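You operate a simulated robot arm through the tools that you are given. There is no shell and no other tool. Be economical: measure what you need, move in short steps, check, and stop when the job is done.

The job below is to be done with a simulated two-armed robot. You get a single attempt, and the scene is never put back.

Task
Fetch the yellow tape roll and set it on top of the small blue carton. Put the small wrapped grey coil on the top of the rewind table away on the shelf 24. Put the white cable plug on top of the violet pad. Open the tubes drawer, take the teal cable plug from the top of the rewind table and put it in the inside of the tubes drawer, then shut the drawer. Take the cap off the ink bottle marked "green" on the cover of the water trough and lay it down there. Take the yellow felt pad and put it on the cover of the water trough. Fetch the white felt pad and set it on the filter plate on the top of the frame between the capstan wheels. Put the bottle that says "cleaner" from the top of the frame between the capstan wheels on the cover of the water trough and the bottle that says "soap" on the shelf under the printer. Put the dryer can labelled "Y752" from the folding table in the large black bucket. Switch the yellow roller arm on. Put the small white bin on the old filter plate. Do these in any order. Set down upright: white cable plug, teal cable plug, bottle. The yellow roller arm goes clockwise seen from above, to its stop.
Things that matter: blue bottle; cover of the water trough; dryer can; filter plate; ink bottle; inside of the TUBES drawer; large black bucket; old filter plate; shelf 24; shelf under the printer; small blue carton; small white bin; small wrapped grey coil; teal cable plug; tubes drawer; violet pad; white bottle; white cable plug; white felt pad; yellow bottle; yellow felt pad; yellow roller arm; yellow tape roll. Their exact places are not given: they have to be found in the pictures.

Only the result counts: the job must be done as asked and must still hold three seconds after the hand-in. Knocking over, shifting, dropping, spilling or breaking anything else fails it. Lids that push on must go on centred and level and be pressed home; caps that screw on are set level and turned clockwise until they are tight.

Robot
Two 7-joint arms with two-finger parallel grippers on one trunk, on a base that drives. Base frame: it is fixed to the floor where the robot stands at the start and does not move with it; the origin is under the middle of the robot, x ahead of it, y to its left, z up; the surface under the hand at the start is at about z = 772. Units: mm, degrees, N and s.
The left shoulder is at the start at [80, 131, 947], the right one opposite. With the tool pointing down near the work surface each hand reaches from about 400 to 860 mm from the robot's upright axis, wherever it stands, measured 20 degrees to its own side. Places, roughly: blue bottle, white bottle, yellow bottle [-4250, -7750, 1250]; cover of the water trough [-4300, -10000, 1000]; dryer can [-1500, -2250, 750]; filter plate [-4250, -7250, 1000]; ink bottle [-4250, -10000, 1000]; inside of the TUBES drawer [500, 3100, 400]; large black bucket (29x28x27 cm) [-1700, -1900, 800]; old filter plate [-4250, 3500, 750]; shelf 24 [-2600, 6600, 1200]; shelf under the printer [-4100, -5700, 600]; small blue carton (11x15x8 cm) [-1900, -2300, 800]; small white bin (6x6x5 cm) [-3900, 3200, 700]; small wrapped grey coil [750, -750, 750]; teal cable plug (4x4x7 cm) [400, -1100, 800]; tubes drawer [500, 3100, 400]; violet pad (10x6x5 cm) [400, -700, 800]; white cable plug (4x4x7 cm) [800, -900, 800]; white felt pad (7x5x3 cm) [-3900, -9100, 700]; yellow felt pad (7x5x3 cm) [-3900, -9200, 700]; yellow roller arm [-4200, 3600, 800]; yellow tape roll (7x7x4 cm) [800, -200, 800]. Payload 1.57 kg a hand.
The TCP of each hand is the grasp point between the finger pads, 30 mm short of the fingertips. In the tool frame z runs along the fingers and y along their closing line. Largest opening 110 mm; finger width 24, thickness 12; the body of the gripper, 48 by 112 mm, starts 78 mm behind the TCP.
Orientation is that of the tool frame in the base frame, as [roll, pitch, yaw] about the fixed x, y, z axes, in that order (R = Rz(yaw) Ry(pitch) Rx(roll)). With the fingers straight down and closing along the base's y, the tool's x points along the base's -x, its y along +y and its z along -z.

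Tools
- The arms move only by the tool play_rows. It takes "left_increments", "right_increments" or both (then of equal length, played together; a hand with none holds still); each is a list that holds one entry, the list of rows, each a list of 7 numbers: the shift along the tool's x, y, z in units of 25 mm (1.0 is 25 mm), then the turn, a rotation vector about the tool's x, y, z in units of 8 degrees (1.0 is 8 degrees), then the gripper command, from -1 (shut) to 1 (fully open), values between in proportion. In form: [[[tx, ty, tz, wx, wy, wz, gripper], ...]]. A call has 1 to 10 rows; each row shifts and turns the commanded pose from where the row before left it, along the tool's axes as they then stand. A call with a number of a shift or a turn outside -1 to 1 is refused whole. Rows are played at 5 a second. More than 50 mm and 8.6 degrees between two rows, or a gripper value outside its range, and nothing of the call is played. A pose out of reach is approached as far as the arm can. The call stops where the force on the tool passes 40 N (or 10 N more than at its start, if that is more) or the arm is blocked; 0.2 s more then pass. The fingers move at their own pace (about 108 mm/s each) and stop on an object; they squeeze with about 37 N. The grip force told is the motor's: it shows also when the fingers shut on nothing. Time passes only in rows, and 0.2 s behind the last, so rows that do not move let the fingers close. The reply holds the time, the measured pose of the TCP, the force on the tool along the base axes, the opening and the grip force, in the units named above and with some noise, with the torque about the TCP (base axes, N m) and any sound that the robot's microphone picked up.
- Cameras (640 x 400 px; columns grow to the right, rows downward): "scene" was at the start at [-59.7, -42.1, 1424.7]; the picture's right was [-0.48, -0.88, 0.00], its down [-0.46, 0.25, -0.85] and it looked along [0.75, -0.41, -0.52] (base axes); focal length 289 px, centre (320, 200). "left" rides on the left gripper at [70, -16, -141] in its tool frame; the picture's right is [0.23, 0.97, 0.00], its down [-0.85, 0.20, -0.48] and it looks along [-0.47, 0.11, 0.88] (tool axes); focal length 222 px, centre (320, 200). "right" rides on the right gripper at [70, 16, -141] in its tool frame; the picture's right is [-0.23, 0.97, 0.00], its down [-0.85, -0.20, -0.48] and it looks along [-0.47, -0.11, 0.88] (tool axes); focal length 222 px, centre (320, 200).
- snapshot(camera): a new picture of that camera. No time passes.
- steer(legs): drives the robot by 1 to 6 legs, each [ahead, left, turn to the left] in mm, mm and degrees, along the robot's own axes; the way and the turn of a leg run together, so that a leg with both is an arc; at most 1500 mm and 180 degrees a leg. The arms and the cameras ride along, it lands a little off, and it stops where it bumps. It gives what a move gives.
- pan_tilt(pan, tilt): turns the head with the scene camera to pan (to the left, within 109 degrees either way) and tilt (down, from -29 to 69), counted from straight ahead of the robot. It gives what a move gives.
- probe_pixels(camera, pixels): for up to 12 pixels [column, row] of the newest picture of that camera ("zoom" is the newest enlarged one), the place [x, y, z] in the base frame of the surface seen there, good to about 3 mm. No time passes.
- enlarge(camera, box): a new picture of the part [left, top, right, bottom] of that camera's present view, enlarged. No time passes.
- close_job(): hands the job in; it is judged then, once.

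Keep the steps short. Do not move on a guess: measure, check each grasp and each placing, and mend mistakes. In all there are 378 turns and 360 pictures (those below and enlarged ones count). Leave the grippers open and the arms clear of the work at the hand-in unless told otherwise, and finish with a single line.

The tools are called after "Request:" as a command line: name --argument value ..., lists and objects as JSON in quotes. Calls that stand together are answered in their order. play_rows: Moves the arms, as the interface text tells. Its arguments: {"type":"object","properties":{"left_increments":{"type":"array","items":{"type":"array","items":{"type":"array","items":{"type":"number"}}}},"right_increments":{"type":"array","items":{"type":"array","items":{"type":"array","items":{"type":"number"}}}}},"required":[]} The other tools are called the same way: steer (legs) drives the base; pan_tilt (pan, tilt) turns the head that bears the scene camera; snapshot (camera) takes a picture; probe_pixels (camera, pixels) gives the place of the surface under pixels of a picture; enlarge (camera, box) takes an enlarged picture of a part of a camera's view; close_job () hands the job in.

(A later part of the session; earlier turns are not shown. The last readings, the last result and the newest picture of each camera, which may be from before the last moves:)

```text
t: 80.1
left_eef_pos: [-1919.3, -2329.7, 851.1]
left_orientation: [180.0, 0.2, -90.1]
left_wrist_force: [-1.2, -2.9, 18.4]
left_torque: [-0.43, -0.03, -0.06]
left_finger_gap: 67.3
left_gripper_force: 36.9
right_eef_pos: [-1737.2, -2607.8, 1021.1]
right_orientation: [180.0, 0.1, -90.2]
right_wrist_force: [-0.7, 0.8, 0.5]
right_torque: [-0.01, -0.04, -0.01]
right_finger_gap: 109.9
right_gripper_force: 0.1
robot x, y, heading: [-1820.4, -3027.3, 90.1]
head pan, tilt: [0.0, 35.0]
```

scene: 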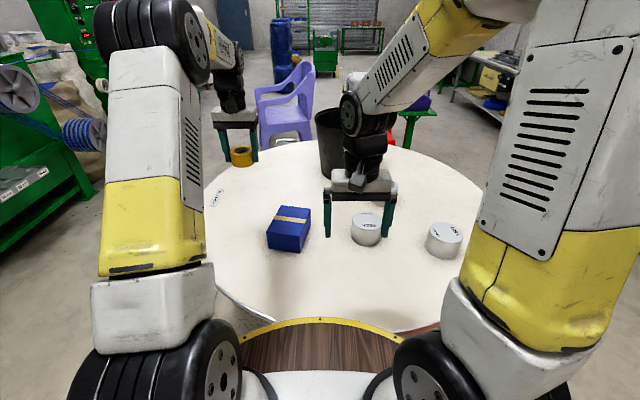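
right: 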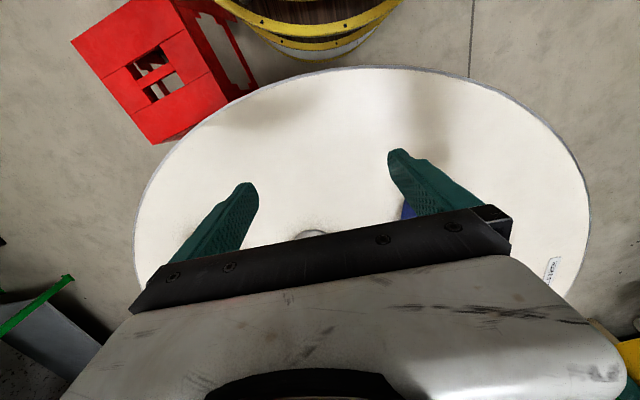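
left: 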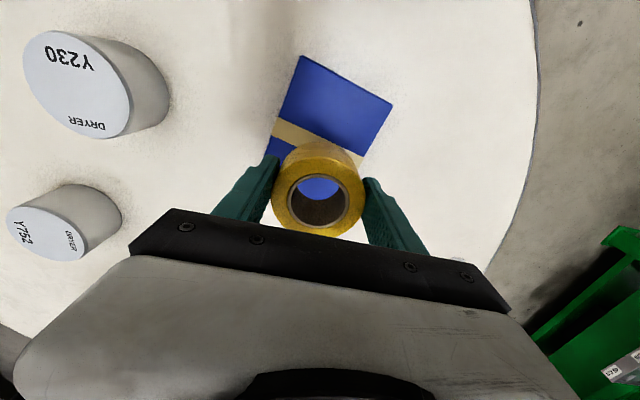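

Contact (18 N). Ease up a hair, open, retreat.

Request:
play_rows --left_increments '[[[0, 0, -0.05, 0, 0, 0, -1], [0, 0, 0, 0, 0, 0, 0.4], [0, 0, 0, 0, 0, 0, 0.6], [0, 0, 0, 0, 0, 0, 0.6], [0, 0, -1, 0, 0, 0, 0.6], [0, 0, -1, 0, 0, 0, 0.6], [0, 0, -1, 0, 0, 0, 1], [0, 0, -1, 0, 0, 0, 1], [0, 0, -1, 0, 0, 0, 1], [0, 0, -1, 0, 0, 0, 1]]]'

Request:
snapshot --camera "left"

```text
t: 82.3
left_eef_pos: [-1917.7, -2330.5, 1001.4]
left_orientation: [-179.9, 0.0, -90.0]
left_wrist_force: [0.5, 0.2, 0.5]
left_torque: [-0.03, 0.04, 0.02]
left_finger_gap: 109.8
left_gripper_force: 0.1
right_eef_pos: [-1736.9, -2607.0, 1020.5]
right_orientation: [-180.0, 0.0, -90.1]
right_wrist_force: [-0.1, 0.7, -0.2]
right_torque: [-0.01, 0.0, 0.0]
right_finger_gap: 110.1
right_gripper_force: 0.0
robot x, y, heading: [-1814.6, -3027.3, 89.9]
head pan, tilt: [0.0, 35.0]
```

```text
329 pictures are left
```

left: 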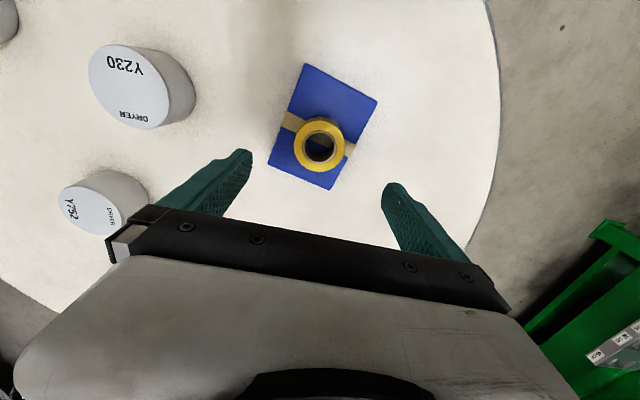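

The tape sits on the carton. Next the Y752 can (centre ≈(-1559,-2117), Ø≈88). I'll raise the left hand, back off, and go around to the north-east side, where both can and bucket are reachable.

Request:
play_rows --left_increments '[[[0, 0, -1, 0, 0, 0, 1], [0, 0, -1, 0, 0, 0, 1], [0, 0, -1, 0, 0, 0, 1], [0, 0, -1, 0, 0, 0, 1]]]'

Request:
steer --legs '[[-400, 0, 0], [0, -1365, 0], [1500, 0, 0], [0, 0, 110]]'

Request:
pan_tilt --pan 0 --tilt 30

Request:
snapshot --camera "scene"

```text
t: 83.3
left_eef_pos: [-1919.4, -2331.8, 1101.1]
left_orientation: [180.0, 0.1, -90.2]
left_wrist_force: [0.1, 0.7, -0.4]
left_torque: [0.0, -0.01, 0.0]
left_finger_gap: 109.8
left_gripper_force: 0.1
right_eef_pos: [-1736.0, -2605.9, 1021.8]
right_orientation: [-180.0, -0.1, -90.0]
right_wrist_force: [-0.2, 1.0, 0.4]
right_torque: [-0.02, -0.02, -0.01]
right_finger_gap: 110.2
right_gripper_force: 0.1
robot x, y, heading: [-1816.9, -3028.3, 89.9]
head pan, tilt: [0.0, 35.0]
```

```text
t: 103.9
left_eef_pos: [-1073.7, -2256.6, 1101.6]
left_orientation: [-180.0, 0.0, 19.7]
left_wrist_force: [-0.2, -0.4, -0.1]
left_torque: [-0.04, -0.01, 0.0]
left_finger_gap: 109.9
left_gripper_force: 0.0
right_eef_pos: [-877.8, -1993.7, 1020.8]
right_orientation: [-180.0, -0.1, 19.7]
right_wrist_force: [0.4, 0.9, -0.8]
right_torque: [0.0, -0.03, 0.0]
right_finger_gap: 110.2
right_gripper_force: 0.1
robot x, y, heading: [-457.8, -1923.9, -160.6]
head pan, tilt: [0.0, 35.0]
```

```text
t: 104.5
left_eef_pos: [-1073.7, -2256.5, 1100.7]
left_orientation: [180.0, -0.1, 19.8]
left_wrist_force: [-1.5, -0.1, 0.5]
left_torque: [-0.02, -0.01, 0.01]
left_finger_gap: 110.0
left_gripper_force: 0.2
right_eef_pos: [-877.2, -1993.0, 1021.2]
right_orientation: [-180.0, 0.0, 19.6]
right_wrist_force: [-0.4, -0.4, -0.1]
right_torque: [-0.03, -0.03, 0.03]
right_finger_gap: 110.0
right_gripper_force: 0.0
robot x, y, heading: [-454.2, -1926.0, -160.1]
head pan, tilt: [0.0, 30.0]
```

```text
328 pictures are left
```

scene: 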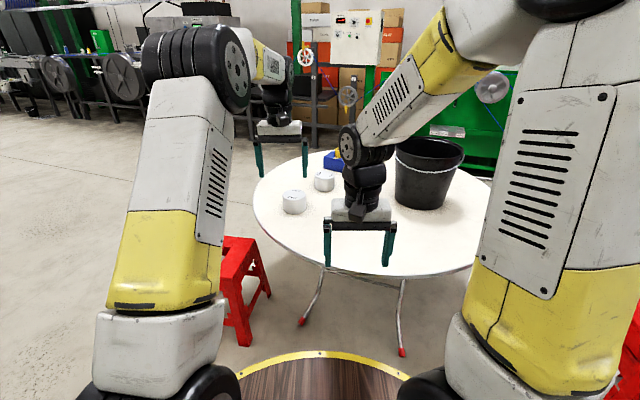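

Measure bucket rim and the table's near edge.

Request:
probe_pixels --camera "scene" --pixels '[[397, 152], [463, 150], [430, 162], [430, 140], [428, 207], [370, 272], [300, 250], [440, 265], [470, 235], [292, 195], [325, 175]]'

```text
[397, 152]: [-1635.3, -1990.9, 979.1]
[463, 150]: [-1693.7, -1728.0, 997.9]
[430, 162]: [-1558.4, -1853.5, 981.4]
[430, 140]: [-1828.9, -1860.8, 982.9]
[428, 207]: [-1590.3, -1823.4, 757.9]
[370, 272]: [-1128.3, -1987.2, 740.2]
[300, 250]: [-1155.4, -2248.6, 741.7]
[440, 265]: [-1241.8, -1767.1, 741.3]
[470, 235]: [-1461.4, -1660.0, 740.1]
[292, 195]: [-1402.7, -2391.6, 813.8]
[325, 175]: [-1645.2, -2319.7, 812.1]
```

Bucket centre (-1694,-1860), rim z ≈985–1000. Drive to the NE side of the table.

Request:
steer --legs '[[0, -400, 0], [370, 0, 0]]'

Request:
snapshot --camera "left"

Request:
snapshot --camera "scene"

```text
t: 109.0
left_eef_pos: [-1564.0, -2015.5, 1100.8]
left_orientation: [-180.0, 0.0, 20.1]
left_wrist_force: [0.7, -0.8, 0.1]
left_torque: [-0.01, 0.03, 0.04]
left_finger_gap: 109.7
left_gripper_force: 0.2
right_eef_pos: [-1370.6, -1749.5, 1021.3]
right_orientation: [-179.9, 0.1, 20.1]
right_wrist_force: [0.0, 0.3, 0.9]
right_torque: [-0.01, 0.01, -0.03]
right_finger_gap: 109.9
right_gripper_force: 0.1
robot x, y, heading: [-946.8, -1677.3, -159.6]
head pan, tilt: [0.0, 30.0]
```

```text
327 pictures are left
```

left: 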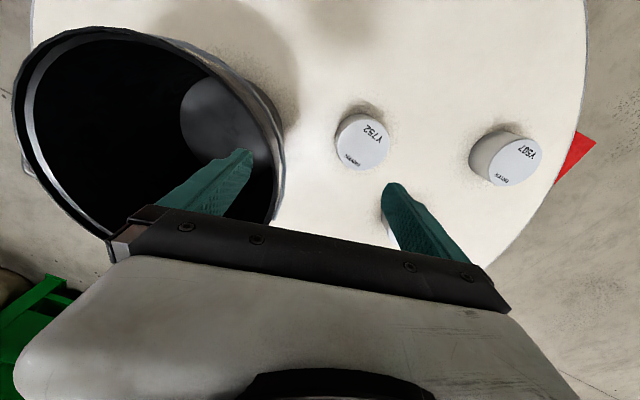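

```text
326 pictures are left
```

scene: 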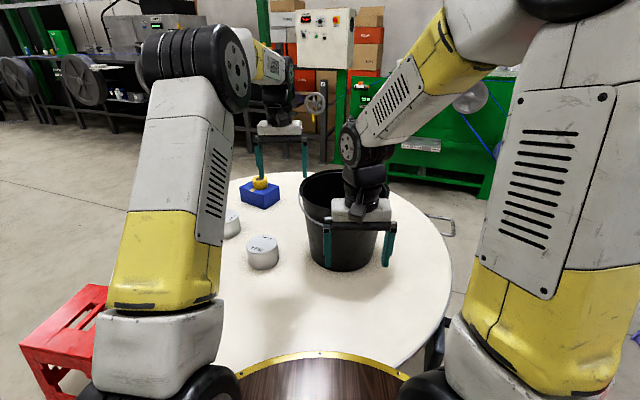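

Request:
probe_pixels --camera "left" --pixels '[[338, 145], [388, 148], [362, 118], [362, 168], [365, 140], [262, 105], [235, 70], [275, 205], [60, 60]]'

```text
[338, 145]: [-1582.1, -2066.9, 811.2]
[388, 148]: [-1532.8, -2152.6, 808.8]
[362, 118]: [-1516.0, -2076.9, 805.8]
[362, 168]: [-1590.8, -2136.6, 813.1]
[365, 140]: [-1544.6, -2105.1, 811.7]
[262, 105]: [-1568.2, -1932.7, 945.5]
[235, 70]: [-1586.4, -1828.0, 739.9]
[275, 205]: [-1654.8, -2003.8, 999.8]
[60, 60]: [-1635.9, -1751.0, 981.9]
```

Request:
enlarge --camera "left" --box '[312, 95, 412, 180]'

```text
4.71 times, centred on (362, 138) of left
```

zoom: 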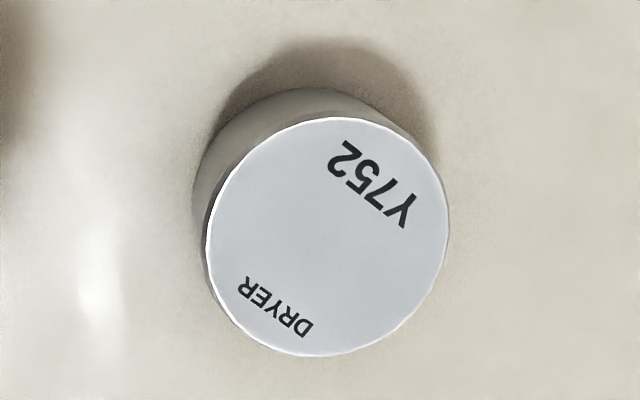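

Request:
probe_pixels --camera "zoom" --pixels '[[212, 238], [443, 232], [325, 122], [325, 352], [327, 237], [245, 155], [410, 315], [245, 320], [405, 155]]'

```text
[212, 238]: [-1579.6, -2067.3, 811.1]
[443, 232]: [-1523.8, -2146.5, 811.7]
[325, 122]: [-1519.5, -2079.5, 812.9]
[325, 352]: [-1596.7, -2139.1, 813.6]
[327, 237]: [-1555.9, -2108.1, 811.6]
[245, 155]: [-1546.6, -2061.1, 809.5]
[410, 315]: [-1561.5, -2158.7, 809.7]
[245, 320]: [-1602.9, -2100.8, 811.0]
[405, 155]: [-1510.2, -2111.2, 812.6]
```

Can diameter ≈97, centre (-1557,-2108). Move over it and descend partway.

Request:
play_rows --left_increments '[[[-0.25, 0.893, 0, 0, 0, 0, 1], [-0.25, 0.893, 0, 0, 0, 0, 1], [-0.25, 0.893, 0, 0, 0, 0, 1], [-0.25, 0.893, 0, 0, 0, 0, 1], [0, 0, 1, 0, 0, 0, 1], [0, 0, 1, 0, 0, 0, 1], [0, 0, 1, 0, 0, 0, 1], [0, 0, 1, 0, 0, 0, 1], [0, 0, 1, 0, 0, 0, 1], [0, 0, 1, 0, 0, 0, 1]]]'

Request:
play_rows --left_increments '[[[0, 0, 1, 0, 0, 0, 1], [0, 0, 1, 0, 0, 0, 1], [0, 0, 1, 0, 0, 0, 1], [0, 0, 0.4, 0, 0, 0, 1]]]'

Request:
enlarge --camera "left" --box '[200, 60, 456, 220]'

```text
t: 111.2
left_eef_pos: [-1558.8, -2105.8, 952.9]
left_orientation: [-180.0, 0.0, 20.1]
left_wrist_force: [0.6, -0.8, -0.8]
left_torque: [0.01, 0.02, 0.0]
left_finger_gap: 109.6
left_gripper_force: 0.1
right_eef_pos: [-1369.8, -1749.8, 1020.6]
right_orientation: [180.0, 0.0, 20.2]
right_wrist_force: [-0.1, -0.2, -0.5]
right_torque: [0.0, 0.01, 0.01]
right_finger_gap: 109.8
right_gripper_force: 0.0
robot x, y, heading: [-943.7, -1677.8, -159.7]
head pan, tilt: [0.0, 30.0]
```

```text
t: 112.2
left_eef_pos: [-1557.6, -2106.2, 865.0]
left_orientation: [-180.0, 0.0, 20.1]
left_wrist_force: [0.0, 0.5, -0.4]
left_torque: [0.02, -0.02, 0.02]
left_finger_gap: 110.2
left_gripper_force: 0.0
right_eef_pos: [-1371.5, -1749.0, 1022.4]
right_orientation: [-179.9, -0.1, 20.1]
right_wrist_force: [-0.4, 0.5, 1.7]
right_torque: [-0.01, 0.0, -0.02]
right_finger_gap: 110.1
right_gripper_force: 0.1
robot x, y, heading: [-947.8, -1672.6, -160.0]
head pan, tilt: [0.0, 30.0]
```

```text
2.50 times, centred on (328, 140) of left
```

zoom: 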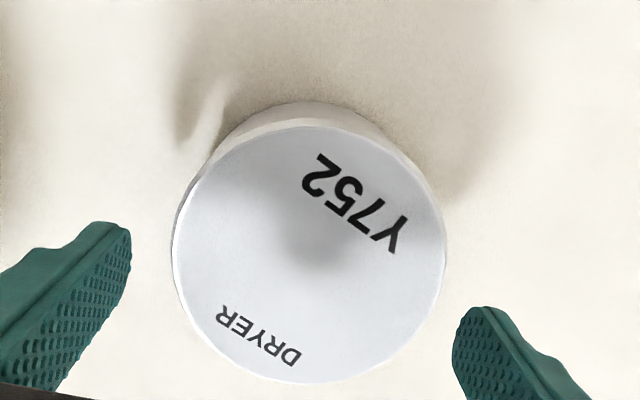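

Request:
probe_pixels --camera "zoom" --pixels '[[177, 240], [440, 240], [310, 132], [310, 378], [310, 250]]'

```text
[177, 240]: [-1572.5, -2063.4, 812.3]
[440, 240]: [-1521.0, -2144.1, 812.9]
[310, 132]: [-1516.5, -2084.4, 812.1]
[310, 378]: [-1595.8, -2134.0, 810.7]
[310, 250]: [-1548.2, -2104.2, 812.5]
```

Centre (-1556,-2109); shift 3 mm along the closing line, descend and close.

Request:
play_rows --left_increments '[[[0, 0.12, 0, 0, 0, 0, 1], [0, 0, 0.5, 0, 0, 0, 1], [0, 0, 0.5, 0, 0, 0, 1], [0, 0, 1, 0, 0, 0, 1], [0, 0, 1, 0, 0, 0, 1], [0, 0, 0, 0, 0, 0, -1], [0, 0, 0, 0, 0, 0, -1], [0, 0, 0, 0, 0, 0, -1]]]'

Request:
play_rows --left_increments '[[[0, 0, -1, 0, 0, 0, -1], [0, 0, -1, 0, 0, 0, -1], [0, 0, -1, 0, 0, 0, -1], [0, 0, -1, 0, 0, 0, -1], [0, 0, -1, 0, 0, 0, -1], [0, 0, -1, 0, 0, 0, -1], [0, 0, -1, 0, 0, 0, -1], [0, 0, -1, 0, 0, 0, -1], [0, 0, -1, 0, 0, 0, -1], [0, 0, -1, 0, 0, 0, -1]]]'

Request:
play_rows --left_increments '[[[0, 0, -1, 0, 0, 0, -1], [0, 0, -1, 0, 0, 0, -1], [0, 0, -1, 0, 0, 0, -1]]]'

Request:
snapshot --camera "left"

```text
t: 114.0
left_eef_pos: [-1555.7, -2110.0, 791.3]
left_orientation: [180.0, 0.0, 20.1]
left_wrist_force: [3.4, 0.1, 4.1]
left_torque: [0.03, -0.17, 0.04]
left_finger_gap: 101.9
left_gripper_force: 36.9
right_eef_pos: [-1370.9, -1749.2, 1020.7]
right_orientation: [-179.9, 0.1, 20.1]
right_wrist_force: [0.7, 0.4, -0.1]
right_torque: [-0.05, 0.01, -0.04]
right_finger_gap: 110.0
right_gripper_force: 0.1
robot x, y, heading: [-950.3, -1678.2, -159.9]
head pan, tilt: [0.0, 30.0]
```

```text
t: 116.2
left_eef_pos: [-1557.9, -2110.1, 1040.9]
left_orientation: [-180.0, 0.0, 20.1]
left_wrist_force: [0.2, 0.5, -3.6]
left_torque: [0.0, -0.01, 0.01]
left_finger_gap: 102.1
left_gripper_force: 37.3
right_eef_pos: [-1370.5, -1749.1, 1019.8]
right_orientation: [-180.0, 0.0, 20.0]
right_wrist_force: [0.1, -0.2, 0.2]
right_torque: [-0.01, -0.02, -0.03]
right_finger_gap: 109.7
right_gripper_force: 0.0
robot x, y, heading: [-948.6, -1677.3, -159.9]
head pan, tilt: [0.0, 30.0]
```

```text
t: 117.0
left_eef_pos: [-1556.4, -2109.0, 1116.9]
left_orientation: [180.0, 0.0, 20.1]
left_wrist_force: [0.2, -0.1, -4.0]
left_torque: [0.01, -0.04, -0.01]
left_finger_gap: 101.7
left_gripper_force: 37.0
right_eef_pos: [-1370.6, -1749.9, 1020.7]
right_orientation: [-180.0, 0.1, 20.2]
right_wrist_force: [-0.5, 0.7, -0.3]
right_torque: [-0.02, -0.02, -0.03]
right_finger_gap: 109.9
right_gripper_force: 0.0
robot x, y, heading: [-946.9, -1673.6, -160.1]
head pan, tilt: [0.0, 30.0]
```

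```text
323 pictures are left
```

left: 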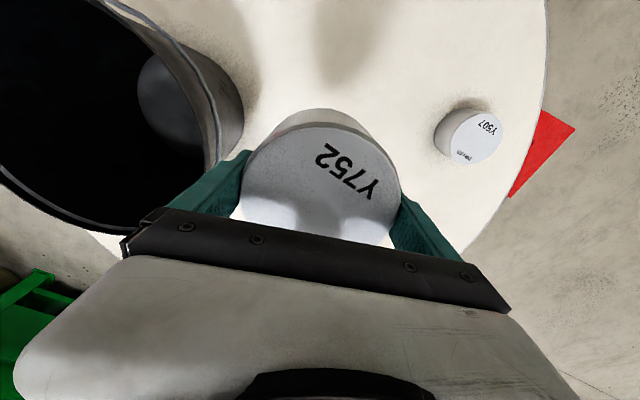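

Held. Carry it over the bucket centre.

Request:
play_rows --left_increments '[[[-0.15, -0.94, 0, 0, 0, 0, -1], [-0.15, -0.94, 0, 0, 0, 0, -1], [-0.15, -0.94, 0, 0, 0, 0, -1], [-0.15, -0.94, 0, 0, 0, 0, -1], [-0.15, -0.94, 0, 0, 0, 0, -1], [-0.15, -0.94, 0, 0, 0, 0, -1], [-0.15, -0.94, 0, 0, 0, 0, -1], [-0.15, -0.94, 0, 0, 0, 0, -1], [-0.15, -0.94, 0, 0, 0, 0, -1], [-0.15, -0.94, 0, 0, 0, 0, -1]]]'

Request:
play_rows --left_increments '[[[-0.15, -0.94, 0, 0, 0, 0, -1], [-0.15, -0.94, 0, 0, 0, 0, -1]]]'

Request:
snapshot --camera "left"

Request:
snapshot --camera "scene"

```text
t: 119.2
left_eef_pos: [-1664.3, -1901.7, 1110.9]
left_orientation: [-180.0, 0.1, 20.2]
left_wrist_force: [-0.6, -0.1, -5.0]
left_torque: [0.02, 0.02, 0.03]
left_finger_gap: 101.4
left_gripper_force: 37.0
left hand out of reach, approached as far as the arm can: row 10
right_eef_pos: [-1370.6, -1748.1, 1020.6]
right_orientation: [179.9, 0.0, 20.1]
right_wrist_force: [-0.1, 0.2, -0.2]
right_torque: [0.02, -0.02, 0.02]
right_finger_gap: 109.8
right_gripper_force: 0.1
robot x, y, heading: [-948.0, -1677.6, -159.7]
head pan, tilt: [0.0, 30.0]
```

```text
t: 119.8
left_eef_pos: [-1665.9, -1859.9, 1103.7]
left_orientation: [-180.0, -0.1, 20.1]
left_wrist_force: [0.2, -0.8, -4.8]
left_torque: [0.06, -0.04, 0.03]
left_finger_gap: 101.7
left_gripper_force: 36.6
left hand out of reach, approached as far as the arm can: row 1, 2
right_eef_pos: [-1370.7, -1749.5, 1021.5]
right_orientation: [-180.0, 0.0, 20.1]
right_wrist_force: [-0.5, -0.1, -0.1]
right_torque: [0.01, 0.02, 0.01]
right_finger_gap: 110.0
right_gripper_force: 0.0
robot x, y, heading: [-948.2, -1675.2, -160.0]
head pan, tilt: [0.0, 30.0]
```

```text
322 pictures are left
```

left: 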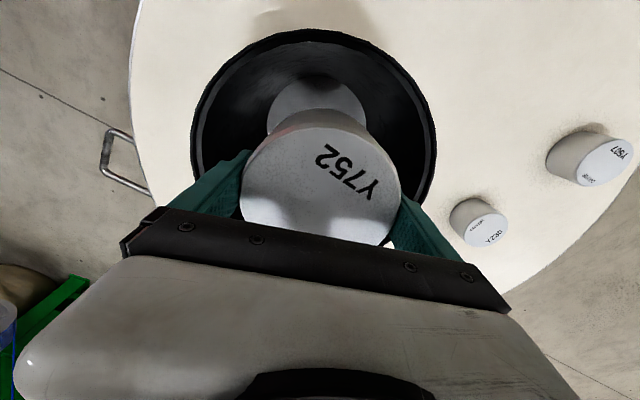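

```text
321 pictures are left
```

scene: 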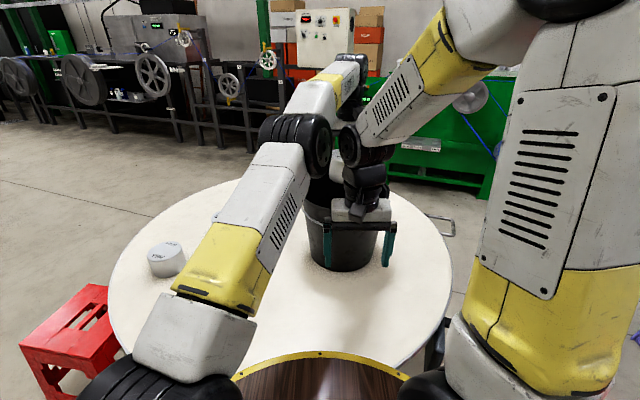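

The reach is at its limit; check the bucket bottom depth (grey patch at (315,95)).

Request:
probe_pixels --camera "left" --pixels '[[315, 95], [290, 110], [350, 100], [230, 110], [390, 120], [310, 40], [430, 130], [195, 130]]'

```text
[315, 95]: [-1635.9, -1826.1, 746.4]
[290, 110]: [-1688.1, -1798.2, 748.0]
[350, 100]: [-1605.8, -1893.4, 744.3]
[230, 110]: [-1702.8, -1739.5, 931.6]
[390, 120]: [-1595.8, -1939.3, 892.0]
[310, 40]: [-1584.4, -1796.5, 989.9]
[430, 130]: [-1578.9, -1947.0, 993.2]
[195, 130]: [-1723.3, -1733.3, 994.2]
```

Bucket floor is at z≈746. Try lowering a little to regain reach.

Request:
play_rows --left_increments '[[[0, 0, 0.6, 0, 0, 0, -1], [0, 0, 0.6, 0, 0, 0, -1]]]'

```text
t: 120.5
left_eef_pos: [-1666.3, -1858.4, 1073.6]
left_orientation: [-180.0, 0.0, 20.1]
left_wrist_force: [0.9, -0.3, -4.0]
left_torque: [-0.01, 0.0, -0.01]
left_finger_gap: 101.7
left_gripper_force: 37.1
right_eef_pos: [-1370.9, -1750.9, 1021.4]
right_orientation: [-180.0, -0.1, 20.2]
right_wrist_force: [-0.3, 0.1, -0.2]
right_torque: [0.03, 0.06, 0.0]
right_finger_gap: 110.0
right_gripper_force: 0.1
robot x, y, heading: [-945.1, -1677.3, -160.1]
head pan, tilt: [0.0, 30.0]
```

Request:
play_rows --left_increments '[[[-0.53, -0.19, 0, 0, 0, 0, -1], [-0.53, -0.19, 0, 0, 0, 0, -1]]]'

```text
t: 121.0
left_eef_pos: [-1680.7, -1860.4, 1069.8]
left_orientation: [-179.9, 0.0, 20.1]
left_wrist_force: [-0.1, 0.4, -3.4]
left_torque: [0.0, 0.01, 0.03]
left_finger_gap: 101.8
left_gripper_force: 37.0
left hand out of reach, approached as far as the arm can: row 2
right_eef_pos: [-1371.4, -1748.8, 1020.4]
right_orientation: [-180.0, 0.1, 20.1]
right_wrist_force: [0.0, 0.7, -0.6]
right_torque: [0.01, 0.02, -0.02]
right_finger_gap: 109.8
right_gripper_force: 0.1
robot x, y, heading: [-947.0, -1680.0, -159.7]
head pan, tilt: [0.0, 30.0]
```

Close the remaining 14 mm with the base, then lower into the bucket.

Request:
steer --legs '[[14, -4, 0]]'

Request:
play_rows --left_increments '[[[0, 0, 1, 0, 0, 0, -1], [0, 0, 1, 0, 0, 0, -1], [0, 0, 1, 0, 0, 0, -1]]]'

Request:
snapshot --camera "left"

```text
t: 121.8
left_eef_pos: [-1694.7, -1862.2, 1069.4]
left_orientation: [180.0, 0.0, 20.2]
left_wrist_force: [0.6, -1.0, -4.9]
left_torque: [0.0, 0.0, 0.02]
left_finger_gap: 101.4
left_gripper_force: 37.3
right_eef_pos: [-1385.1, -1750.7, 1021.8]
right_orientation: [-180.0, 0.0, 20.1]
right_wrist_force: [-1.1, -0.6, 0.5]
right_torque: [0.02, -0.02, -0.01]
right_finger_gap: 110.1
right_gripper_force: 0.0
robot x, y, heading: [-962.5, -1681.0, -160.0]
head pan, tilt: [0.0, 30.0]
```

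```text
t: 122.6
left_eef_pos: [-1695.1, -1863.2, 994.6]
left_orientation: [-180.0, 0.0, 20.1]
left_wrist_force: [1.0, -0.5, -5.3]
left_torque: [0.03, 0.0, 0.02]
left_finger_gap: 101.7
left_gripper_force: 37.3
right_eef_pos: [-1384.9, -1749.8, 1020.6]
right_orientation: [-180.0, -0.1, 20.0]
right_wrist_force: [-0.2, -0.9, 0.4]
right_torque: [0.02, 0.0, -0.01]
right_finger_gap: 110.2
right_gripper_force: 0.0
robot x, y, heading: [-966.2, -1679.8, -160.0]
head pan, tilt: [0.0, 30.0]
```

```text
320 pictures are left
```

left: 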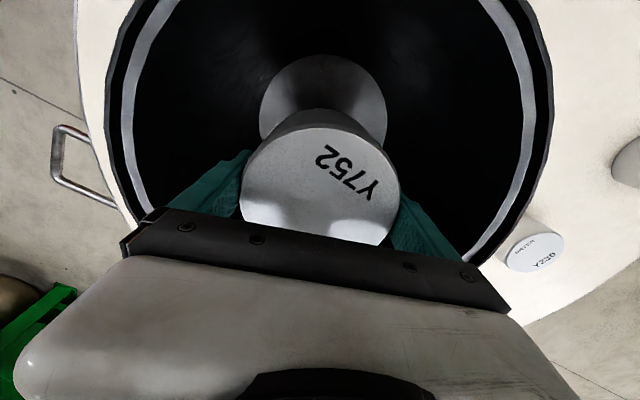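

Centred. Lower further, watching force.

Request:
play_rows --left_increments '[[[0, 0, 1, 0, 0, 0, -1], [0, 0, 1, 0, 0, 0, -1], [0, 0, 1, 0, 0, 0, -1], [0, 0, 1, 0, 0, 0, -1], [0, 0, 1, 0, 0, 0, -1], [0, 0, 1, 0, 0, 0, -1]]]'

Request:
play_rows --left_increments '[[[0, 0, 0.8, 0, 0, 0, -1], [0, 0, 0.7, 0, 0, 0, -1], [0, 0, 0.2, 0, 0, 0, -1], [0, 0, 0.1, 0, 0, 0, -1], [0, 0, 0.1, 0, 0, 0, -1]]]'

```text
t: 124.0
left_eef_pos: [-1695.5, -1861.8, 845.1]
left_orientation: [-180.0, 0.0, 20.1]
left_wrist_force: [-0.8, 0.7, -3.9]
left_torque: [0.02, -0.01, 0.01]
left_finger_gap: 101.6
left_gripper_force: 36.8
right_eef_pos: [-1385.5, -1750.6, 1021.0]
right_orientation: [180.0, 0.0, 20.1]
right_wrist_force: [-0.2, 0.4, 0.5]
right_torque: [0.03, -0.02, 0.0]
right_finger_gap: 109.9
right_gripper_force: 0.1
robot x, y, heading: [-961.3, -1678.1, -159.6]
head pan, tilt: [0.0, 30.0]
```

```text
t: 125.2
left_eef_pos: [-1697.0, -1861.6, 797.9]
left_orientation: [-180.0, -0.1, 20.1]
left_wrist_force: [0.9, 0.3, -3.9]
left_torque: [0.01, -0.01, 0.01]
left_finger_gap: 101.8
left_gripper_force: 36.7
right_eef_pos: [-1385.8, -1751.5, 1020.5]
right_orientation: [-180.0, -0.2, 20.0]
right_wrist_force: [0.4, -0.4, -0.1]
right_torque: [0.01, 0.01, 0.02]
right_finger_gap: 110.0
right_gripper_force: 0.0
robot x, y, heading: [-961.5, -1679.6, -159.9]
head pan, tilt: [0.0, 30.0]
```

Not in contact yet; a few more mm, then open.

Request:
play_rows --left_increments '[[[0, 0, 0.1, 0, 0, 0, -1], [0, 0, 0.1, 0, 0, 0, -1]]]'

```text
t: 125.8
left_eef_pos: [-1696.6, -1863.3, 796.8]
left_orientation: [-180.0, 0.3, 20.2]
left_wrist_force: [9.9, -0.4, 28.3]
left_torque: [-0.08, -0.8, 0.2]
left_finger_gap: 101.6
left_gripper_force: 36.8
right_eef_pos: [-1383.7, -1752.2, 1021.5]
right_orientation: [180.0, 0.0, 20.1]
right_wrist_force: [-0.6, 0.2, 0.5]
right_torque: [0.0, -0.01, -0.03]
right_finger_gap: 109.8
right_gripper_force: 0.0
robot x, y, heading: [-961.6, -1679.5, -159.9]
head pan, tilt: [0.0, 30.0]
```

Contact. Open and lift straight out.

Request:
play_rows --left_increments '[[[0, 0, -0.08, 0, 0, 0, -1], [0, 0, 0, 0, 0, 0, 1], [0, 0, 0, 0, 0, 0, 1], [0, 0, -0.5, 0, 0, 0, 1], [0, 0, -1, 0, 0, 0, 1], [0, 0, -1, 0, 0, 0, 1], [0, 0, -1, 0, 0, 0, 1], [0, 0, -1, 0, 0, 0, 1], [0, 0, -1, 0, 0, 0, 1], [0, 0, -1, 0, 0, 0, 1]]]'

Request:
play_rows --left_increments '[[[0, 0, -1, 0, 0, 0, 1], [0, 0, -1, 0, 0, 0, 1], [0, 0, -1, 0, 0, 0, 1], [0, 0, -1, 0, 0, 0, 1]]]'

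Request:
snapshot --camera "left"

```text
t: 128.0
left_eef_pos: [-1695.1, -1862.2, 958.2]
left_orientation: [-180.0, 0.0, 20.1]
left_wrist_force: [0.2, 0.1, 0.3]
left_torque: [0.01, 0.04, -0.02]
left_finger_gap: 109.9
left_gripper_force: 0.0
right_eef_pos: [-1386.4, -1751.3, 1021.2]
right_orientation: [179.9, -0.1, 20.1]
right_wrist_force: [-0.4, 0.1, -0.1]
right_torque: [0.01, -0.01, 0.01]
right_finger_gap: 110.0
right_gripper_force: 0.1
robot x, y, heading: [-965.8, -1678.6, -160.0]
head pan, tilt: [0.0, 30.0]
```

```text
t: 129.0
left_eef_pos: [-1695.3, -1863.9, 1056.9]
left_orientation: [-179.9, 0.1, 20.1]
left_wrist_force: [-0.2, 0.2, -0.3]
left_torque: [0.01, 0.0, 0.04]
left_finger_gap: 110.1
left_gripper_force: 0.0
right_eef_pos: [-1386.2, -1751.3, 1022.0]
right_orientation: [179.9, -0.1, 20.1]
right_wrist_force: [0.6, 0.5, 1.1]
right_torque: [-0.02, 0.0, 0.01]
right_finger_gap: 109.8
right_gripper_force: 0.0
robot x, y, heading: [-960.1, -1678.9, -159.8]
head pan, tilt: [0.0, 30.0]
```

```text
319 pictures are left
```

left: 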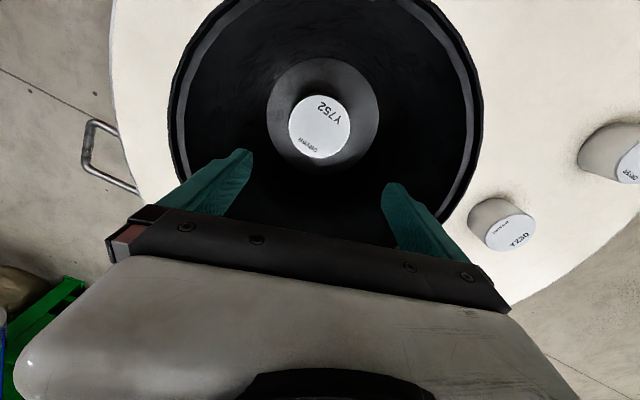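

The can stands in the bucket. Back off, uncross the left hand, and go back to the rewind table for the teal plug and coil.

Request:
steer --legs '[[-300, 0, 0]]'

Request:
play_rows --left_increments '[[[0.6, 1, 0, 0, 0, 0, 1], [0.6, 1, 0, 0, 0, 0, 1], [0.6, 1, 0, 0, 0, 0, 1], [0.6, 1, 0, 0, 0, 0, 1], [0.6, 1, 0, 0, 0, 0, 1], [0.6, 1, 0, 0, 0, 0, 1], [0.6, 1, 0, 0, 0, 0, 1], [0.6, 1, 0, 0, 0, 0, 1], [0.6, 1, 0, 0, 0, 0, 1]]]' --right_increments '[[[0, -0.7, 0, 0, 0, 0, 1], [0, -0.7, 0, 0, 0, 0, 1], [0, -0.7, 0, 0, 0, 0, 1], [0, -0.7, 0, 0, 0, 0, 1], [0, -0.7, 0, 0, 0, 0, 1], [0, -0.7, 0, 0, 0, 0, 1], [0, -0.7, 0, 0, 0, 0, 1], [0, -0.7, 0, 0, 0, 0, 1], [0, -0.7, 0, 0, 0, 0, 1]]]'

Request:
steer --legs '[[0, 0, 160], [300, 730, 0], [310, 0, 0]]'

Request:
pan_tilt --pan 0 --tilt 40

Request:
snapshot --camera "scene"

Request:
snapshot --camera "left"

Request:
snapshot --camera "right"

```text
t: 131.1
left_eef_pos: [-1413.7, -1761.0, 1056.2]
left_orientation: [180.0, 0.1, 20.2]
left_wrist_force: [-0.1, 0.4, 0.8]
left_torque: [0.0, 0.01, 0.01]
left_finger_gap: 110.1
left_gripper_force: 0.1
right_eef_pos: [-1102.7, -1648.2, 1022.8]
right_orientation: [179.9, 0.0, 20.3]
right_wrist_force: [0.8, 0.1, 1.2]
right_torque: [0.04, -0.04, 0.0]
right_finger_gap: 109.9
right_gripper_force: 0.1
robot x, y, heading: [-680.5, -1574.5, -159.6]
head pan, tilt: [0.0, 30.0]
```

```text
t: 133.1
left_eef_pos: [-1208.4, -1927.4, 1057.3]
left_orientation: [180.0, 0.0, 20.2]
left_wrist_force: [0.2, -0.2, 0.0]
left_torque: [0.02, -0.03, 0.02]
left_finger_gap: 109.9
left_gripper_force: 0.0
right_eef_pos: [-1156.4, -1498.9, 1021.2]
right_orientation: [-180.0, 0.0, 20.1]
right_wrist_force: [-0.8, -0.4, 0.3]
right_torque: [-0.02, -0.01, 0.01]
right_finger_gap: 110.0
right_gripper_force: 0.3
robot x, y, heading: [-676.9, -1576.8, -160.0]
head pan, tilt: [0.0, 30.0]
```

```text
t: 145.5
left_eef_pos: [529.3, -679.2, 1058.1]
left_orientation: [180.0, 0.2, -178.8]
left_wrist_force: [0.4, 0.2, 0.0]
left_torque: [0.0, 0.0, -0.02]
left_finger_gap: 110.0
left_gripper_force: 0.0
right_eef_pos: [339.2, -1065.5, 1020.4]
right_orientation: [-179.9, 0.1, -178.9]
right_wrist_force: [0.5, 0.4, -0.5]
right_torque: [-0.01, -0.02, 0.01]
right_finger_gap: 110.2
right_gripper_force: 0.0
robot x, y, heading: [-89.7, -837.9, 1.4]
head pan, tilt: [0.0, 30.0]
```

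```text
t: 146.2
left_eef_pos: [528.5, -678.2, 1057.8]
left_orientation: [180.0, 0.1, -178.7]
left_wrist_force: [-0.3, 0.3, -0.2]
left_torque: [0.0, -0.01, 0.01]
left_finger_gap: 109.8
left_gripper_force: 0.1
right_eef_pos: [339.9, -1064.8, 1022.0]
right_orientation: [-179.9, 0.1, -178.8]
right_wrist_force: [-0.2, -1.0, -0.2]
right_torque: [0.02, -0.02, -0.01]
right_finger_gap: 110.1
right_gripper_force: 0.0
robot x, y, heading: [-85.8, -842.4, 1.0]
head pan, tilt: [0.0, 40.0]
```

```text
318 pictures are left
```

scene: 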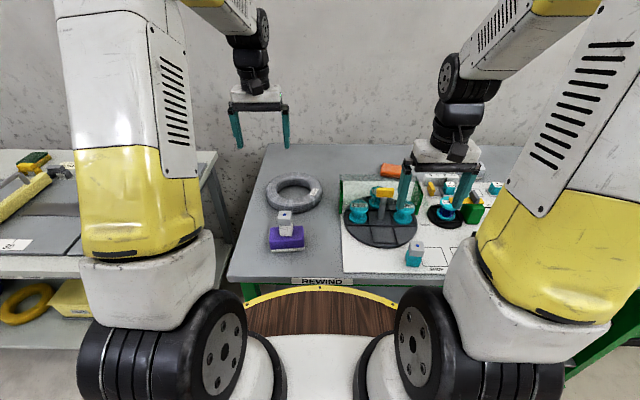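

```text
317 pictures are left
```

left: 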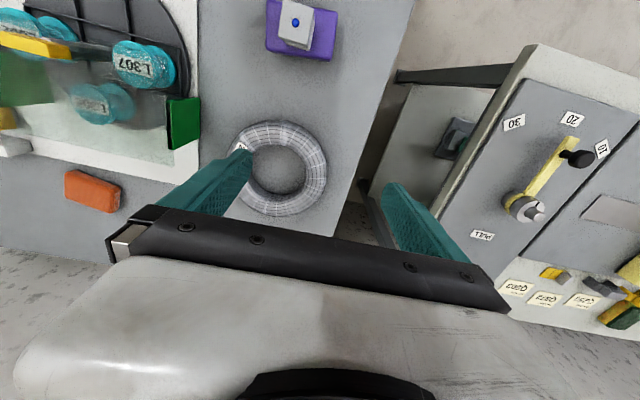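

```text
316 pictures are left
```

right: 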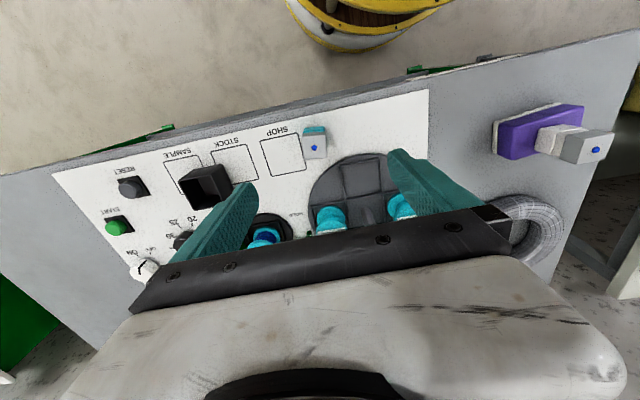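

The right hand is nearly over the teal plug. Enlarge plug and coil to measure.

Request:
enlarge --camera "right" --box '[275, 110, 355, 170]'

Request:
probe_pixels --camera "zoom" --pixels '[[250, 240], [390, 210], [270, 380], [400, 360], [315, 305], [300, 170], [420, 150]]'

Request:
enlarge --camera "left" --box '[200, 100, 360, 230]'

Request:
probe_pixels --camera "left" --pixels '[[276, 122], [323, 170], [280, 215], [277, 138], [255, 168], [306, 170], [275, 194], [278, 170], [290, 128], [315, 195]]'

```text
6.67 times, centred on (315, 140) of right
```

zoom: 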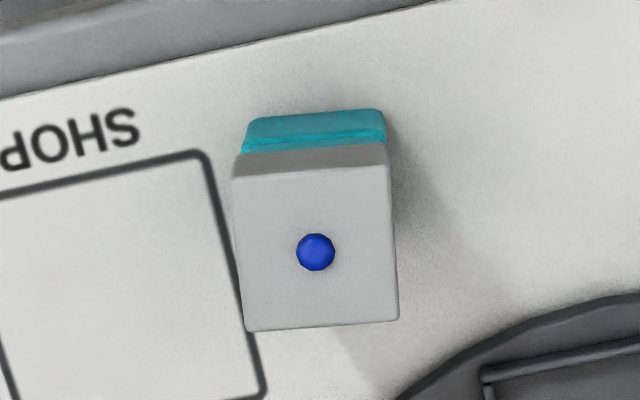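

```text
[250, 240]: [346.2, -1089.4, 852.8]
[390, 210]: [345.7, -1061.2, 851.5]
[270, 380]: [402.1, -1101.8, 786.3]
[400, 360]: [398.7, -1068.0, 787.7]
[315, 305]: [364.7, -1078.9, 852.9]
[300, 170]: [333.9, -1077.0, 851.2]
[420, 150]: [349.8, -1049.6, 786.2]
```

```text
3.08 times, centred on (280, 165) of left
```

zoom: 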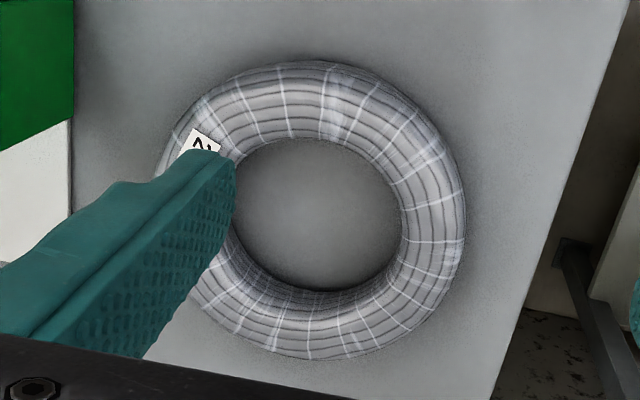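

```text
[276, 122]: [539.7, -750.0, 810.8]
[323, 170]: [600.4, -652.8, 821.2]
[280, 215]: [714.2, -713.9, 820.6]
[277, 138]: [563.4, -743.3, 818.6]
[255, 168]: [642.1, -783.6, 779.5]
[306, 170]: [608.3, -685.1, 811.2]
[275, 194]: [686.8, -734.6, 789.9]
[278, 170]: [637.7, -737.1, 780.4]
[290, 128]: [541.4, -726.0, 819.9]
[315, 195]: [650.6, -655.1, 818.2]
```

Request:
enlarge --camera "right" --box '[275, 110, 355, 170]'

Request:
probe_pixels --camera "zoom" --pixels '[[242, 185], [378, 178], [250, 322], [390, 314], [240, 250], [390, 245], [315, 180], [320, 318]]'

```text
6.67 times, centred on (315, 140) of right
```

zoom: 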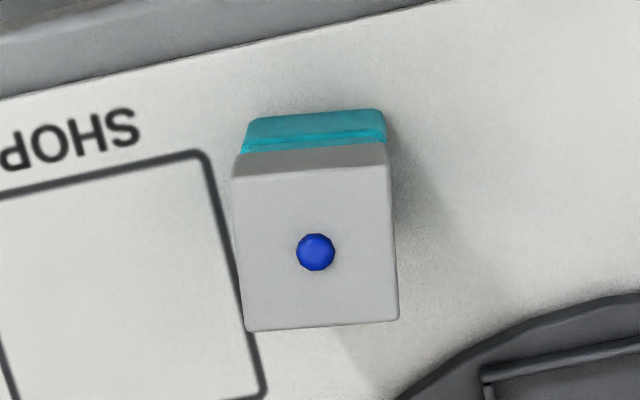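

```text
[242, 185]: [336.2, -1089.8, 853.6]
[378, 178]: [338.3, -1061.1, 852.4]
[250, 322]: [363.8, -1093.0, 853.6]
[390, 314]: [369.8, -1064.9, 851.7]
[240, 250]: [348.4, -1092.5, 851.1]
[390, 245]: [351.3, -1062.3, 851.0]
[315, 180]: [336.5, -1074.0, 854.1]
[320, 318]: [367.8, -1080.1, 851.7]
```

Teal plug centre (352,-1077), turned ≈-7°. Position, narrow the fingers to 64 mm, and descend.

Request:
play_rows --right_increments '[[[-0.5, -0.5, 0, 0, 0, 0, 0.16], [0, 0, 0, 0, 0, 1, 0.16], [0, 0, 1, 0, 0, 0, 0.16], [0, 0, 1, 0, 0, 0, 0.16], [0, 0, 1, 0, 0, 0, 0.16], [0, 0, 1, 0, 0, 0, 0.16], [0, 0, 1, 0, 0, 0, 0.16]]]'

Request:
enlarge --camera "right" --box '[200, 80, 440, 230]'

```text
t: 147.8
left_eef_pos: [528.3, -679.1, 1057.5]
left_orientation: [180.0, 0.1, -178.8]
left_wrist_force: [0.3, -0.2, 0.1]
left_torque: [-0.01, -0.01, -0.01]
left_finger_gap: 110.1
left_gripper_force: 0.0
right_eef_pos: [352.5, -1078.2, 895.5]
right_orientation: [180.0, 0.1, 173.3]
right_wrist_force: [-0.5, 1.2, 0.6]
right_torque: [0.0, 0.0, 0.0]
right_finger_gap: 63.8
right_gripper_force: 0.0
robot x, y, heading: [-86.2, -841.8, 1.1]
head pan, tilt: [0.0, 40.0]
```

```text
2.67 times, centred on (320, 155) of right
```

zoom: 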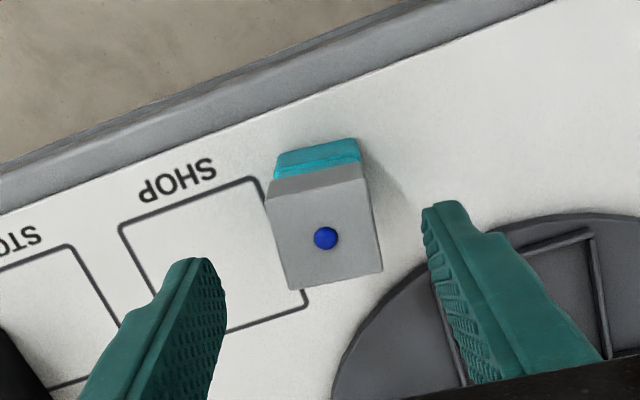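

Check the disc's edge relative to the right finger.

Request:
probe_pixels --camera "zoom" --pixels '[[415, 275], [385, 300], [500, 225], [540, 222], [326, 238], [600, 222]]'

```text
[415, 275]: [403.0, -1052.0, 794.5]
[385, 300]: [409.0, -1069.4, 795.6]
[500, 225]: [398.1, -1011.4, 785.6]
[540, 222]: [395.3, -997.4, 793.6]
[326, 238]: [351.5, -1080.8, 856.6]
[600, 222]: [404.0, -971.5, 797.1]
```

Disc starts at x≈395, well clear of the fingers at x≈352. Descend, close, lift.

Request:
play_rows --right_increments '[[[0, 0, 1, 0, 0, 0, 0.16], [0, 0, 1, 0, 0, 0, 0.16], [0, 0, 0.7, 0, 0, 0, 0.16], [0, 0, 0, 0, 0, 0, -1], [0, 0, 0, 0, 0, 0, -1], [0, 0, 0, 0, 0, 0, -1]]]'

Request:
play_rows --right_increments '[[[0, 0, -1, 0, 0, 0, -1], [0, 0, -1, 0, 0, 0, -1], [0, 0, -1, 0, 0, 0, -1], [0, 0, -1, 0, 0, 0, -1], [0, 0, -1, 0, 0, 0, -1], [0, 0, -1, 0, 0, 0, -1], [0, 0, -1, 0, 0, 0, -1]]]'

Request:
snapshot --camera "right"

```text
t: 149.2
left_eef_pos: [527.6, -679.1, 1057.1]
left_orientation: [-180.0, 0.0, -178.7]
left_wrist_force: [-0.7, -0.1, -0.1]
left_torque: [0.0, 0.01, -0.02]
left_finger_gap: 109.6
left_gripper_force: 0.1
right_eef_pos: [353.3, -1077.2, 828.7]
right_orientation: [180.0, 0.1, 173.2]
right_wrist_force: [0.4, 1.3, 1.5]
right_torque: [0.01, 0.01, 0.02]
right_finger_gap: 33.0
right_gripper_force: 37.0
robot x, y, heading: [-86.5, -840.2, 1.2]
head pan, tilt: [0.0, 40.0]
```

```text
t: 150.8
left_eef_pos: [528.5, -679.7, 1057.0]
left_orientation: [-179.9, 0.0, -178.8]
left_wrist_force: [-1.1, -0.4, 0.1]
left_torque: [0.02, 0.03, 0.02]
left_finger_gap: 110.0
left_gripper_force: 0.1
right_eef_pos: [355.2, -1077.7, 1003.3]
right_orientation: [-179.9, -0.1, 173.3]
right_wrist_force: [0.1, 0.7, -0.1]
right_torque: [0.02, 0.01, 0.01]
right_finger_gap: 32.8
right_gripper_force: 36.8
robot x, y, heading: [-85.7, -841.1, 1.2]
head pan, tilt: [0.0, 40.0]
```

```text
311 pictures are left
```

right: 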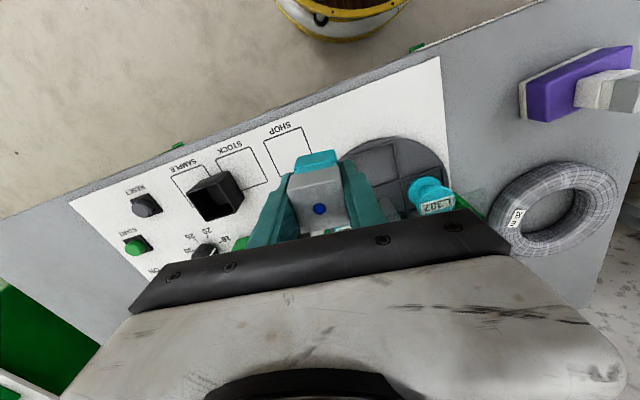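

Teal plug held. Now turn the left hand 90° for a radial pinch on the coil's near side.

Request:
play_rows --left_increments '[[[0, 0, 0, 0, 0, -1, 1], [0, 0, 0, 0, 0, -1, 1], [0, 0, 0, 0, 0, -1, 1], [0, 0, 0, 0, 0, -1, 1], [0, 0, 0, 0, 0, -1, 1], [0, 0, 0, 0, 0, -1, 1], [0, 0, 0, 0, 0, -1, 1], [0, 0, 0, 0, 0, -1, 1], [0, 0, 0, 0, 0, -1, 1], [0, 0, 0, 0, 0, -1, 1]]]'

Request:
play_rows --left_increments '[[[0, 0, 0, 0, 0, -1, 1], [0.8, -0.4, 0, 0, 0, -0.1, 0.5], [0.8, -0.4, 0, 0, 0, 0, 0.5], [0.8, -0.4, 0, 0, 0, 0, 0.5], [0, 0, 1, 0, 0, 0, 0.5], [0, 0, 1, 0, 0, 0, 0.5], [0, 0, 1, 0, 0, 0, 0.5]]]'

Request:
snapshot --camera "left"

Request:
snapshot --camera "scene"

```text
t: 153.0
left_eef_pos: [529.0, -679.2, 1058.0]
left_orientation: [-179.9, 0.1, -98.5]
left_wrist_force: [-0.1, -0.4, -0.1]
left_torque: [0.0, -0.01, 0.02]
left_finger_gap: 110.2
left_gripper_force: 0.1
right_eef_pos: [354.1, -1078.4, 1003.1]
right_orientation: [180.0, -0.1, 173.1]
right_wrist_force: [-0.3, 0.7, -0.2]
right_torque: [0.0, -0.04, 0.0]
right_finger_gap: 32.8
right_gripper_force: 36.9
robot x, y, heading: [-89.7, -840.9, 1.1]
head pan, tilt: [0.0, 40.0]
```

```text
t: 154.6
left_eef_pos: [560.9, -739.6, 980.8]
left_orientation: [-179.8, 0.0, -90.0]
left_wrist_force: [1.1, -0.3, -0.3]
left_torque: [-0.02, 0.01, -0.02]
left_finger_gap: 82.6
left_gripper_force: 0.0
right_eef_pos: [354.9, -1078.4, 1002.6]
right_orientation: [-180.0, 0.0, 173.2]
right_wrist_force: [-0.3, -0.3, -0.7]
right_torque: [-0.02, -0.01, 0.02]
right_finger_gap: 32.8
right_gripper_force: 37.0
robot x, y, heading: [-83.9, -836.3, 1.3]
head pan, tilt: [0.0, 40.0]
```

```text
310 pictures are left
```

left: 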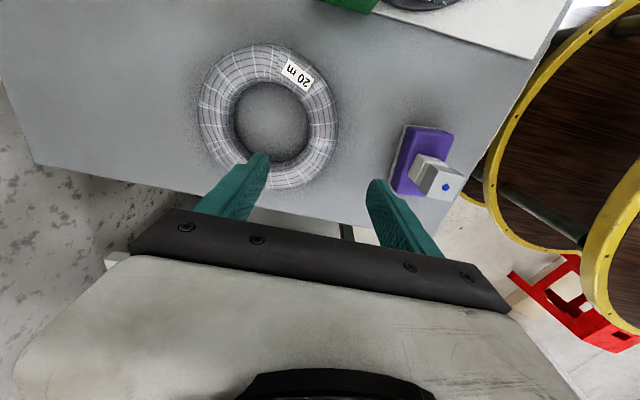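

```text
309 pictures are left
```

scene: 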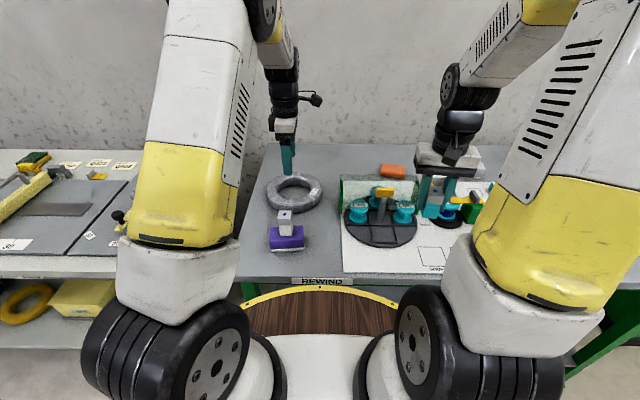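

Measure the coil ring here.

Request:
probe_pixels --camera "left" --pixels '[[201, 110], [336, 130], [255, 45], [290, 186], [235, 110], [308, 125], [265, 84], [285, 160], [318, 150], [322, 110], [272, 120]]'

```text
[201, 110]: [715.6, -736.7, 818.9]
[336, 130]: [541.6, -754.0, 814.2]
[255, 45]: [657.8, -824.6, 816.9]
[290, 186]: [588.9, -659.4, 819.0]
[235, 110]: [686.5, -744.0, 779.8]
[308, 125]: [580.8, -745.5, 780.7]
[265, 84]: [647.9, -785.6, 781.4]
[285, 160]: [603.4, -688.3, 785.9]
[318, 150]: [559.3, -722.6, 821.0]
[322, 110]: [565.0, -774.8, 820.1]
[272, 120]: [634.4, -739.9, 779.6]
```

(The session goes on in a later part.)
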